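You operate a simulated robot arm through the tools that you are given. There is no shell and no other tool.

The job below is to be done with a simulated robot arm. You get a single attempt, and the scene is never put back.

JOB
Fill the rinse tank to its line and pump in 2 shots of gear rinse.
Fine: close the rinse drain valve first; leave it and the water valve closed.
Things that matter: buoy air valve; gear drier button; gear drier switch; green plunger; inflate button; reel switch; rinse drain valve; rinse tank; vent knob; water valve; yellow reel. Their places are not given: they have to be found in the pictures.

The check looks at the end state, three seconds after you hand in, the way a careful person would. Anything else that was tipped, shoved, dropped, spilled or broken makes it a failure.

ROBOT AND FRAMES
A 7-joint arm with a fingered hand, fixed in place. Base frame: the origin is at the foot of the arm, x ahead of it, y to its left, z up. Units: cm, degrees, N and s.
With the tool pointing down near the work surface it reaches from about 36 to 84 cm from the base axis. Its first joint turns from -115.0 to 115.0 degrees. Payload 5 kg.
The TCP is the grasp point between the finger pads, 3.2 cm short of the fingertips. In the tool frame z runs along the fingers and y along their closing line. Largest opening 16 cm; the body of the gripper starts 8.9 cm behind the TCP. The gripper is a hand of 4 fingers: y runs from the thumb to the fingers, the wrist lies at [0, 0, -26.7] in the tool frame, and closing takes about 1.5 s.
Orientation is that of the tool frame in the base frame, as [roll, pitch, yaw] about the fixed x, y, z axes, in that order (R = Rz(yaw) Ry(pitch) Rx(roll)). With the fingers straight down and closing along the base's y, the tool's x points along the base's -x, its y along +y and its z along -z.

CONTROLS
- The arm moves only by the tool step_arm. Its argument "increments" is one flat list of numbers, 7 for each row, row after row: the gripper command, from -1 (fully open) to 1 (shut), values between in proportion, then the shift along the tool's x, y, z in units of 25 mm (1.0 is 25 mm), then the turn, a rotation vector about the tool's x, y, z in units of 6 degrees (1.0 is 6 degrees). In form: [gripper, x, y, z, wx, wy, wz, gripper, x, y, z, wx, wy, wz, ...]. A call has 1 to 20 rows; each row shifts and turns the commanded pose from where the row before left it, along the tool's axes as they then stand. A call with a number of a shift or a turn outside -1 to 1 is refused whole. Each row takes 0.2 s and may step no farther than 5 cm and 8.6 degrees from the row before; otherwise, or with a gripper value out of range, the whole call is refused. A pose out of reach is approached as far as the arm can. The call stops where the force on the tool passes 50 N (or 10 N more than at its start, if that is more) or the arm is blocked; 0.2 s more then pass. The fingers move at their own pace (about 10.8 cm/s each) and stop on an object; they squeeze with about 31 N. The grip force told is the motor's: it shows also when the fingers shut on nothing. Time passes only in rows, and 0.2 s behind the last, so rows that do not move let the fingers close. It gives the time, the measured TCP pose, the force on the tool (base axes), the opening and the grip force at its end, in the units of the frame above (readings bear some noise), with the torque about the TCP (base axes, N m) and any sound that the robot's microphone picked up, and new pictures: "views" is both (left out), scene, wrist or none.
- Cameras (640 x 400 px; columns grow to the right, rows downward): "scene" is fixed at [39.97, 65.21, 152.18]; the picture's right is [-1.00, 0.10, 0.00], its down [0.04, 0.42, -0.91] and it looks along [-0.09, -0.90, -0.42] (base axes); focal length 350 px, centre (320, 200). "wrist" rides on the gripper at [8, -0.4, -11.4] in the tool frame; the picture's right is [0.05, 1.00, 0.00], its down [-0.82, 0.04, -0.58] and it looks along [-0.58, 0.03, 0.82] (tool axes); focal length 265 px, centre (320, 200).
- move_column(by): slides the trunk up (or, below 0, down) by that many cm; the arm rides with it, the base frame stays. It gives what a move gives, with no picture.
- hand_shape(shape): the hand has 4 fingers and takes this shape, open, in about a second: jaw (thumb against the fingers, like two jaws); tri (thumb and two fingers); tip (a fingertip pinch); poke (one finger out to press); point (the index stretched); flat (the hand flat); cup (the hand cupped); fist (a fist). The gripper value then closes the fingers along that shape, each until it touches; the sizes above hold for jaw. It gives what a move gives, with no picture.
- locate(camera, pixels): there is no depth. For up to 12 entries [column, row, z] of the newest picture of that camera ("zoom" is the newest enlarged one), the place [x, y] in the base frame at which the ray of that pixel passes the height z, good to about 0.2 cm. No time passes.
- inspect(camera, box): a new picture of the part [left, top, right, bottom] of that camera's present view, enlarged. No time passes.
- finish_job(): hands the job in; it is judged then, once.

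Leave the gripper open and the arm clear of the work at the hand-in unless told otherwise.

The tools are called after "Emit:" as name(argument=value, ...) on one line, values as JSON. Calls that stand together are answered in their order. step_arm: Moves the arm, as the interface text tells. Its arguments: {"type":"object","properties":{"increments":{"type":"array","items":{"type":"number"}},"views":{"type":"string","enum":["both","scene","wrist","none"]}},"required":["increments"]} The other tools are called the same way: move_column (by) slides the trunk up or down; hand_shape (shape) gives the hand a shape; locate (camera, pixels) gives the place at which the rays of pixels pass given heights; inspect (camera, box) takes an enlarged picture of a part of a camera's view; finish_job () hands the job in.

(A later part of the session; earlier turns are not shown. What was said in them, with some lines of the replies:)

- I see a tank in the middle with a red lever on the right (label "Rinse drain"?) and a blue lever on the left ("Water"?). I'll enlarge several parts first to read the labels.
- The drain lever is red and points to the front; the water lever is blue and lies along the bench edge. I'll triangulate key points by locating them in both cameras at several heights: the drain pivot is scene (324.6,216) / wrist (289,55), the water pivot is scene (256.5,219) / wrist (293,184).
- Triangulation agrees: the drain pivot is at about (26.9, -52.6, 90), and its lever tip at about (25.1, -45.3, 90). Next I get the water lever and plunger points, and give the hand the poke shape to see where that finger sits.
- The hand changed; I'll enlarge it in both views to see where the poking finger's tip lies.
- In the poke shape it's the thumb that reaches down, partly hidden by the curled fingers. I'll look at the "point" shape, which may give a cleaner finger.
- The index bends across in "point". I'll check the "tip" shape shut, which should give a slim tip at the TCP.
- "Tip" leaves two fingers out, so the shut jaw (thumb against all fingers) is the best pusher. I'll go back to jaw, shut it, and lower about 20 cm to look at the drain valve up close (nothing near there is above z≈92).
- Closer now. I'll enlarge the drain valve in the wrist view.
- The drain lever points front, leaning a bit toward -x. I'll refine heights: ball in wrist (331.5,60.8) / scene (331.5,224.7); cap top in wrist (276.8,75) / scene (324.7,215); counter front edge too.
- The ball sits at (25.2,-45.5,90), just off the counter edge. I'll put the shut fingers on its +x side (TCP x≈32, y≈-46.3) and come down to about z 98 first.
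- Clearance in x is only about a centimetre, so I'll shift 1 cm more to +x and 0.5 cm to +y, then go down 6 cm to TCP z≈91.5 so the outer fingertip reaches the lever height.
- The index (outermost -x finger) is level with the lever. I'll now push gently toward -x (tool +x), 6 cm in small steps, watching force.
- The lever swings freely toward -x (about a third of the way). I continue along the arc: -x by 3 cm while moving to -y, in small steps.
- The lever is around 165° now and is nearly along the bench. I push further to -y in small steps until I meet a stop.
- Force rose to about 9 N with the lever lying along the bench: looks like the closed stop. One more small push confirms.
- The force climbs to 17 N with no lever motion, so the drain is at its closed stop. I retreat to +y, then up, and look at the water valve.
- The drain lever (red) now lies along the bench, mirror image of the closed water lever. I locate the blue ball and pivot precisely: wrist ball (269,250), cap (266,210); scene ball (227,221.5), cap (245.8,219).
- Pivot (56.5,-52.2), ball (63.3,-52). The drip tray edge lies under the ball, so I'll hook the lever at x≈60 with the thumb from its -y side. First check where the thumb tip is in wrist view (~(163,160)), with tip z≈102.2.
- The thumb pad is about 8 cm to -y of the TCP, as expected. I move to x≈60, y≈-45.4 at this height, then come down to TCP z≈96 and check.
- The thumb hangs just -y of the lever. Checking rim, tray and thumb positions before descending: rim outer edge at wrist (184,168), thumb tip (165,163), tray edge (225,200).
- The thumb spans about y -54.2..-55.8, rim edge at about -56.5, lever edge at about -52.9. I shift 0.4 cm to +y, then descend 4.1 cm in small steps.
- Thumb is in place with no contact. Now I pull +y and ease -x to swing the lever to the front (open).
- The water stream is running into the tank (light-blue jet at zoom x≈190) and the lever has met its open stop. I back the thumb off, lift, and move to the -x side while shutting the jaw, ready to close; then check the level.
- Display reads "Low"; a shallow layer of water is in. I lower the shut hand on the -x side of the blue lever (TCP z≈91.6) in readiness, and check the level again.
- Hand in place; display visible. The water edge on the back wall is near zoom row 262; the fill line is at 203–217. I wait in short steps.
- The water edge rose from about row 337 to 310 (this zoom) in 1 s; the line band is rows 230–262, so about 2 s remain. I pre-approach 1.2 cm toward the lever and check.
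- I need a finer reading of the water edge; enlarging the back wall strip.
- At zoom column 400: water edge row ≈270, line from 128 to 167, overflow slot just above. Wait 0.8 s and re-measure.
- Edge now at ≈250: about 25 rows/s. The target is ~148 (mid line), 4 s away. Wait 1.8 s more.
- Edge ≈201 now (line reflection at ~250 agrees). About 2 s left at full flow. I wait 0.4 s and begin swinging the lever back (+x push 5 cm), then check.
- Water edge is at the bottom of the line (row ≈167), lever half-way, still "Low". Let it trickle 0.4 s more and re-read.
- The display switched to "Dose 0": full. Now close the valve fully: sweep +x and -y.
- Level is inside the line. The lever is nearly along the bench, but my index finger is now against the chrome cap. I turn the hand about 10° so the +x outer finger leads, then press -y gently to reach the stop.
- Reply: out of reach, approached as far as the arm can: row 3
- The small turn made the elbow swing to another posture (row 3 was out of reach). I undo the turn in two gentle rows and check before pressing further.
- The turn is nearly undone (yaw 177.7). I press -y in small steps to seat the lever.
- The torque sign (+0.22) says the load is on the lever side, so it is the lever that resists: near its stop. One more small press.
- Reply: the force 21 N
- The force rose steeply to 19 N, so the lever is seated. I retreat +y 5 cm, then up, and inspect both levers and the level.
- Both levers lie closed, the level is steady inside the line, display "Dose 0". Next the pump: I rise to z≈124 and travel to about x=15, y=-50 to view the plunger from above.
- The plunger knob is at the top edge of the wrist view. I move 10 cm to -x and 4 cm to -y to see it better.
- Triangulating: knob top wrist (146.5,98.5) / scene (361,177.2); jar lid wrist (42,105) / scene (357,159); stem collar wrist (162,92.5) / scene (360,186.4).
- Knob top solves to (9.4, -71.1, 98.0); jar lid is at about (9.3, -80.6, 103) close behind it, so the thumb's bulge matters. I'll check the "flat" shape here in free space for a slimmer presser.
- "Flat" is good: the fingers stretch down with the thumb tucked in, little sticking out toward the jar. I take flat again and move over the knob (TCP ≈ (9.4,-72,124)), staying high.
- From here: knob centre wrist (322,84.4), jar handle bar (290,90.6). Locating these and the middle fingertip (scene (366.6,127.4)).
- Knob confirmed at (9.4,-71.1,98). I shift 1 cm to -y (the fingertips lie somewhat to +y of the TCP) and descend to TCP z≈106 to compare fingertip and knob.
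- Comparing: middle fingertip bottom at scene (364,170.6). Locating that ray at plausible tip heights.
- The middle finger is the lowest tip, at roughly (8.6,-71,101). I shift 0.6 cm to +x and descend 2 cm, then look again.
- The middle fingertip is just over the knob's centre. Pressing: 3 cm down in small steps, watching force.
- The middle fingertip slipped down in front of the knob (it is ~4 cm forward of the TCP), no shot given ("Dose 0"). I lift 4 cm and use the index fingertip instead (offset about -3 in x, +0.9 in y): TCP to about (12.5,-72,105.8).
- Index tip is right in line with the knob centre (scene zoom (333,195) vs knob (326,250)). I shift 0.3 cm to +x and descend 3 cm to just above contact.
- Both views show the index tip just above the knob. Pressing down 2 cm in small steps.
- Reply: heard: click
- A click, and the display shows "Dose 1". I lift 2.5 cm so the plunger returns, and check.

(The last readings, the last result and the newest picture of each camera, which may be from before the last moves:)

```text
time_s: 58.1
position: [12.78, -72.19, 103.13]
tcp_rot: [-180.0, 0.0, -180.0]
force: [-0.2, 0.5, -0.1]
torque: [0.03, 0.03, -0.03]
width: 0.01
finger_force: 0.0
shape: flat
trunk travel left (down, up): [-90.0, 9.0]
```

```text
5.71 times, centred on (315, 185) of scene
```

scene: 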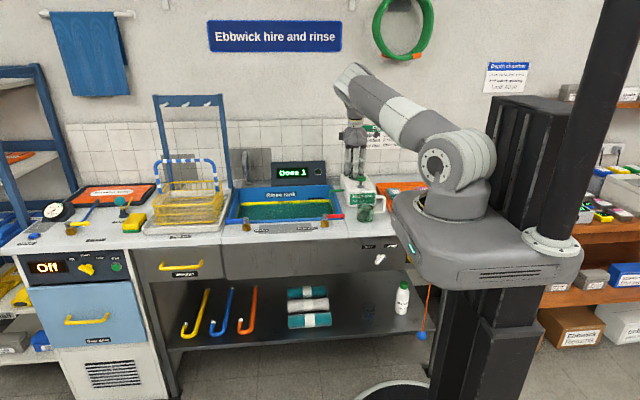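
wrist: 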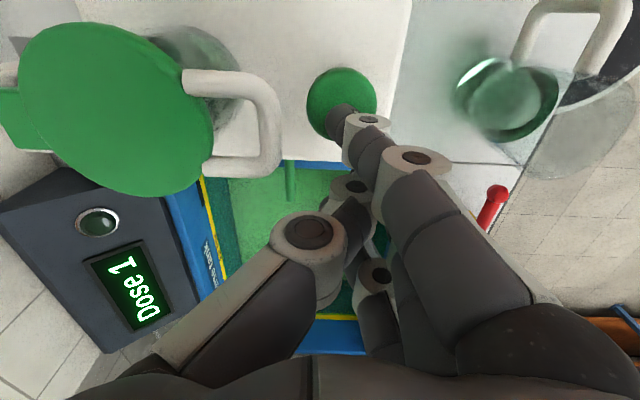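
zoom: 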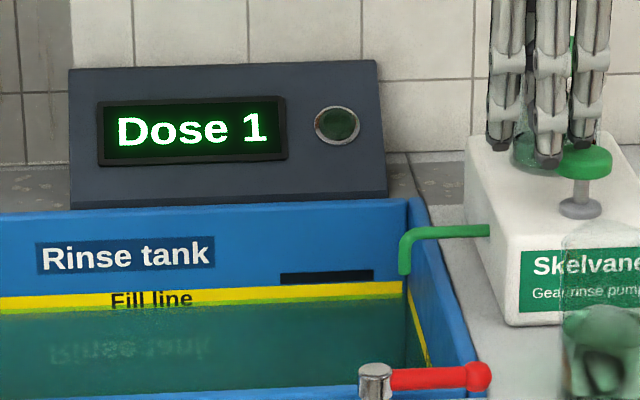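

The plunger is back up, "Dose 1". Second shot: press again to the same depth (TCP z≈100.7).

Emit:
step_arm(increments=[-1, 0, 0, 0.2, 0, 0, 0, -1, 0, 0, 0.2, 0, 0, 0, -1, 0, 0, 0.2, 0, 0, 0, -1, 0, 0, 0.2, 0, 0, 0, -1, 0, 0, 0.18, 0, 0, 0])

Emit:
inspect(camera="scene", box=[265, 150, 365, 220])

```text
time_s: 59.3
position: [12.75, -72.13, 100.8]
tcp_rot: [-179.9, -0.1, 180.0]
force: [0.8, 2.3, 8.4]
torque: [0.18, 0.26, -0.03]
width: 15.18
finger_force: 0.1
shape: flat
trunk travel left (down, up): [-90.0, 9.0]
heard: click
```

scene: 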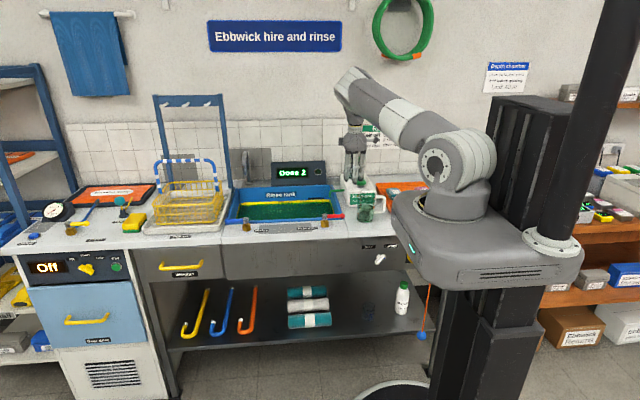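
wrist: 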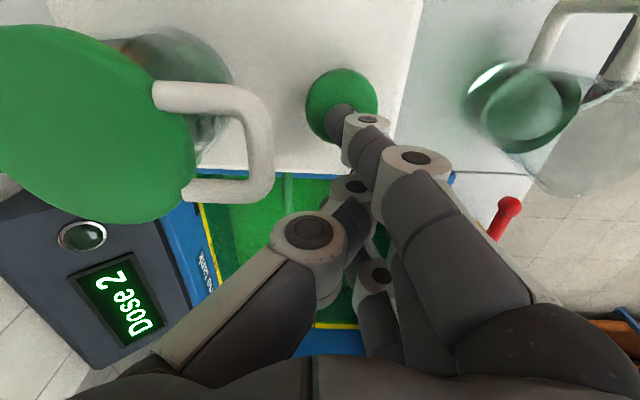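

```text
5.71 times, centred on (315, 185) of scene
```

zoom: 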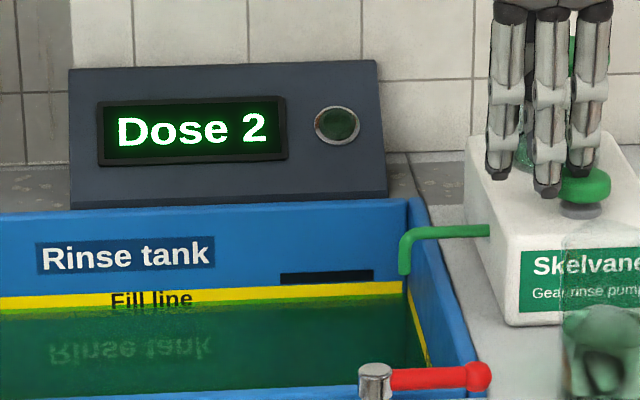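

"Dose 2" with a second click. I lift straight up to z≈125, then back away from the bench.

Emit:
step_arm(increments=[-1, 0, 0, -0.4, 0, 0, 0, -1, 0, 0, -0.8, 0, 0, 0, -1, 0, 0, -1, 0, 0, 0, -1, 0, 0, -1, 0, 0, 0, -1, 0, 0, -1, 0, 0, 0, -1, 0, 0, -1, 0, 0, 0, -1, 0, 0, -1, 0, 0, 0, -1, 0, 0, -1, 0, 0, 0, -1, 0, 0, -1, 0, 0, 0, -1, 0, 0, -1, 0, 0, 0, -1, -0.6, 1, -0.5, 0, 0, 0, -1, -0.6, 1, 0, 0, 0, 0, -1, -0.6, 1, 0, 0, 0, 0, -1, -0.6, 1, 0, 0, 0, 0, -1, -0.6, 1, 0, 0, 0, 0, -1, -0.6, 1, 0, 0, 0, 0, -1, -0.6, 1, 0, 0, 0, 0, -1, -0.6, 1, 0, 0, 0, 0, -1, -0.6, 1, 0, 0, 0, 0, -1, -0.6, 1, 0, 0, 0, 0])

Emit:
hand_shape(shape="jaw")

Emit:
step_arm(increments=[-1, 0, 0, 0, 0, 0, 0])

Emit:
inspect(camera="scene", box=[210, 140, 410, 250])

Emit:
inspect(camera="scene", box=[295, 190, 335, 220])

Emit:
inspect(camera="scene", box=[220, 200, 280, 240])

Emit:
inspect(camera="scene", box=[0, 140, 240, 290])

```text
time_s: 63.5
position: [27.89, -46.95, 124.91]
tcp_rot: [-179.9, 0.0, -180.0]
force: [1.2, 0.5, 0.3]
torque: [0.03, 0.0, 0.01]
width: 15.23
finger_force: 0.0
shape: flat
trunk travel left (down, up): [-90.0, 9.0]
```

scene: 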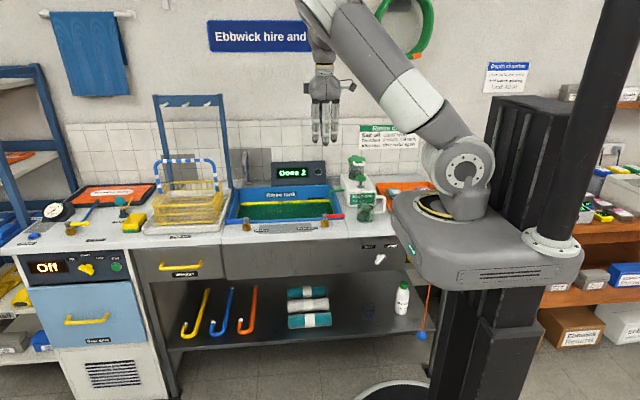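
wrist: 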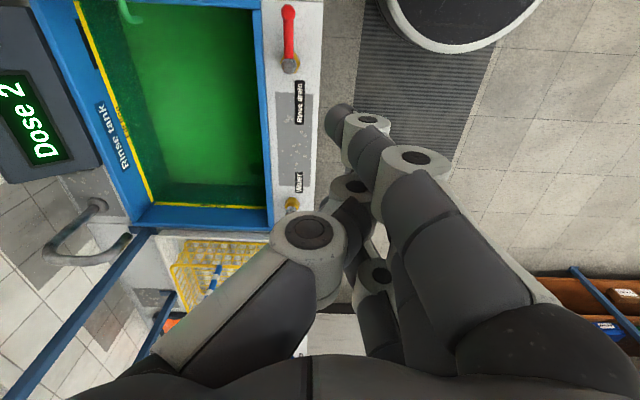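

```text
time_s: 64.4
position: [27.82, -47.17, 124.95]
tcp_rot: [179.9, 0.0, -179.9]
force: [0.9, -0.3, 0.0]
torque: [-0.02, 0.01, -0.03]
width: 16.0
finger_force: 0.1
shape: jaw
trunk travel left (down, up): [-90.0, 9.0]
```

```text
time_s: 64.8
position: [27.72, -47.1, 124.92]
tcp_rot: [179.9, 0.0, -180.0]
force: [0.3, 0.1, -0.9]
torque: [-0.02, 0.0, -0.01]
width: 16.0
finger_force: 0.0
shape: jaw
trunk travel left (down, up): [-90.0, 9.0]
```

scene: 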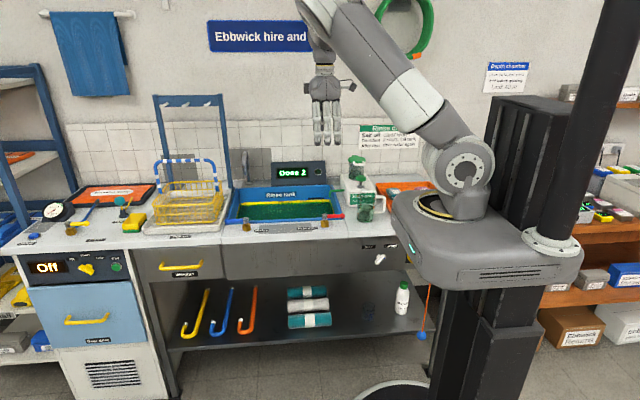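
wrist: 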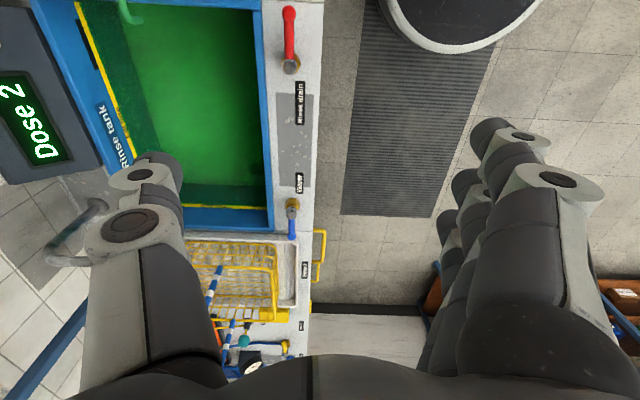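

```text
3.20 times, centred on (310, 195) of scene
```

zoom: 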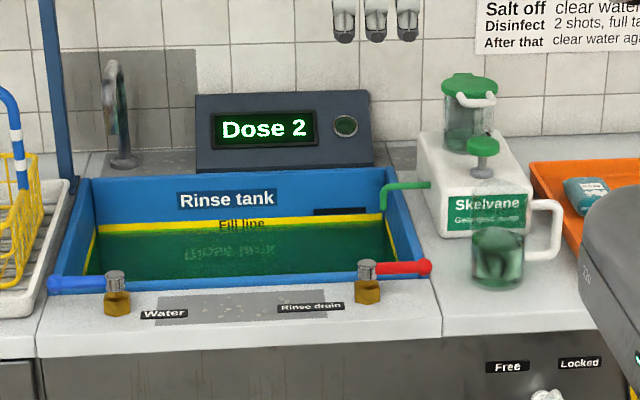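

```text
13.33 times, centred on (315, 205) of scene
```

zoom: 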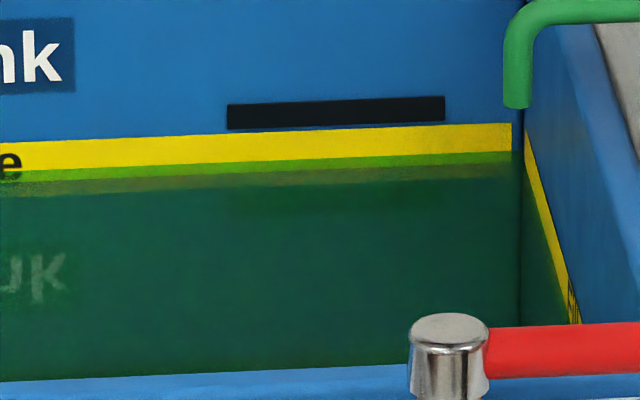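

```text
10.00 times, centred on (250, 220) of scene
```

zoom: 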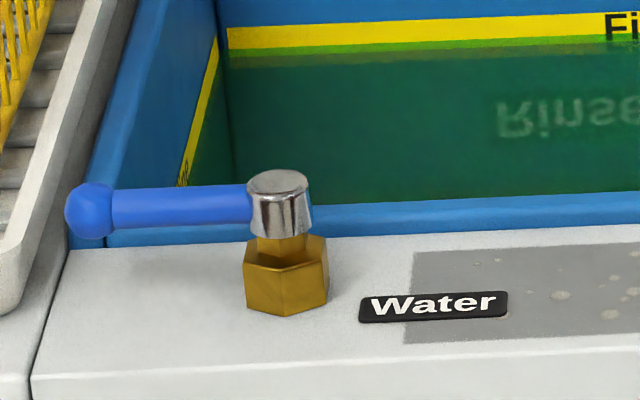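

```text
2.67 times, centred on (120, 215) of scene
```

zoom: 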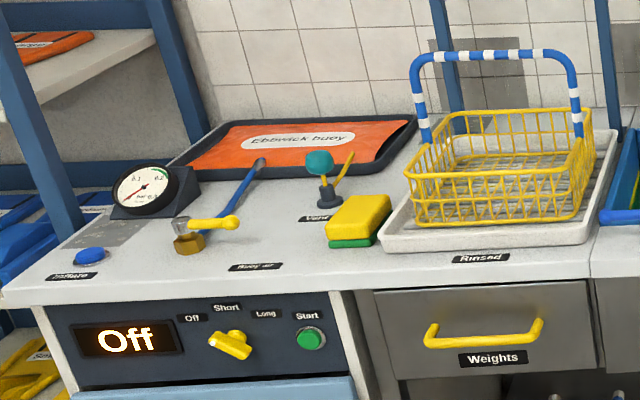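

Everything checks out: the display reads "Dose 2", the level is steady within the line band, and both levers lie in their closed positions. The jug, jar and basket are undisturbed. The hand is open and clear of the bench, so I'm handing in.

Emit:
finish_job()

```text
The job is handed in.
```

The rinse tank is filled to its line with 2 shots of gear rinse in it, and I've handed the job in. I haven't seen the check's result.

- **Drain valve:** I closed it first, pushing the red lever round until it met its stop. It is still closed.
- **Water:** I filled until the display changed from "Low" to "Dose 0", then closed the water valve to its stop. The level sits inside the yellow line band and showed no visible rise from closing the valve until the shots went in.
- **Gear rinse:** I pressed the green plunger fully twice. Each press gave a click, and the display now reads "Dose 2". An earlier try slipped off the front of the knob and gave no shot.
- **Surroundings:** In the last pictures the jug, the jar and the basket all stood where they were. The buoy air valve, vent knob, inflate button and gear drier controls were not touched.

The hand is open and the arm is clear of the bench.
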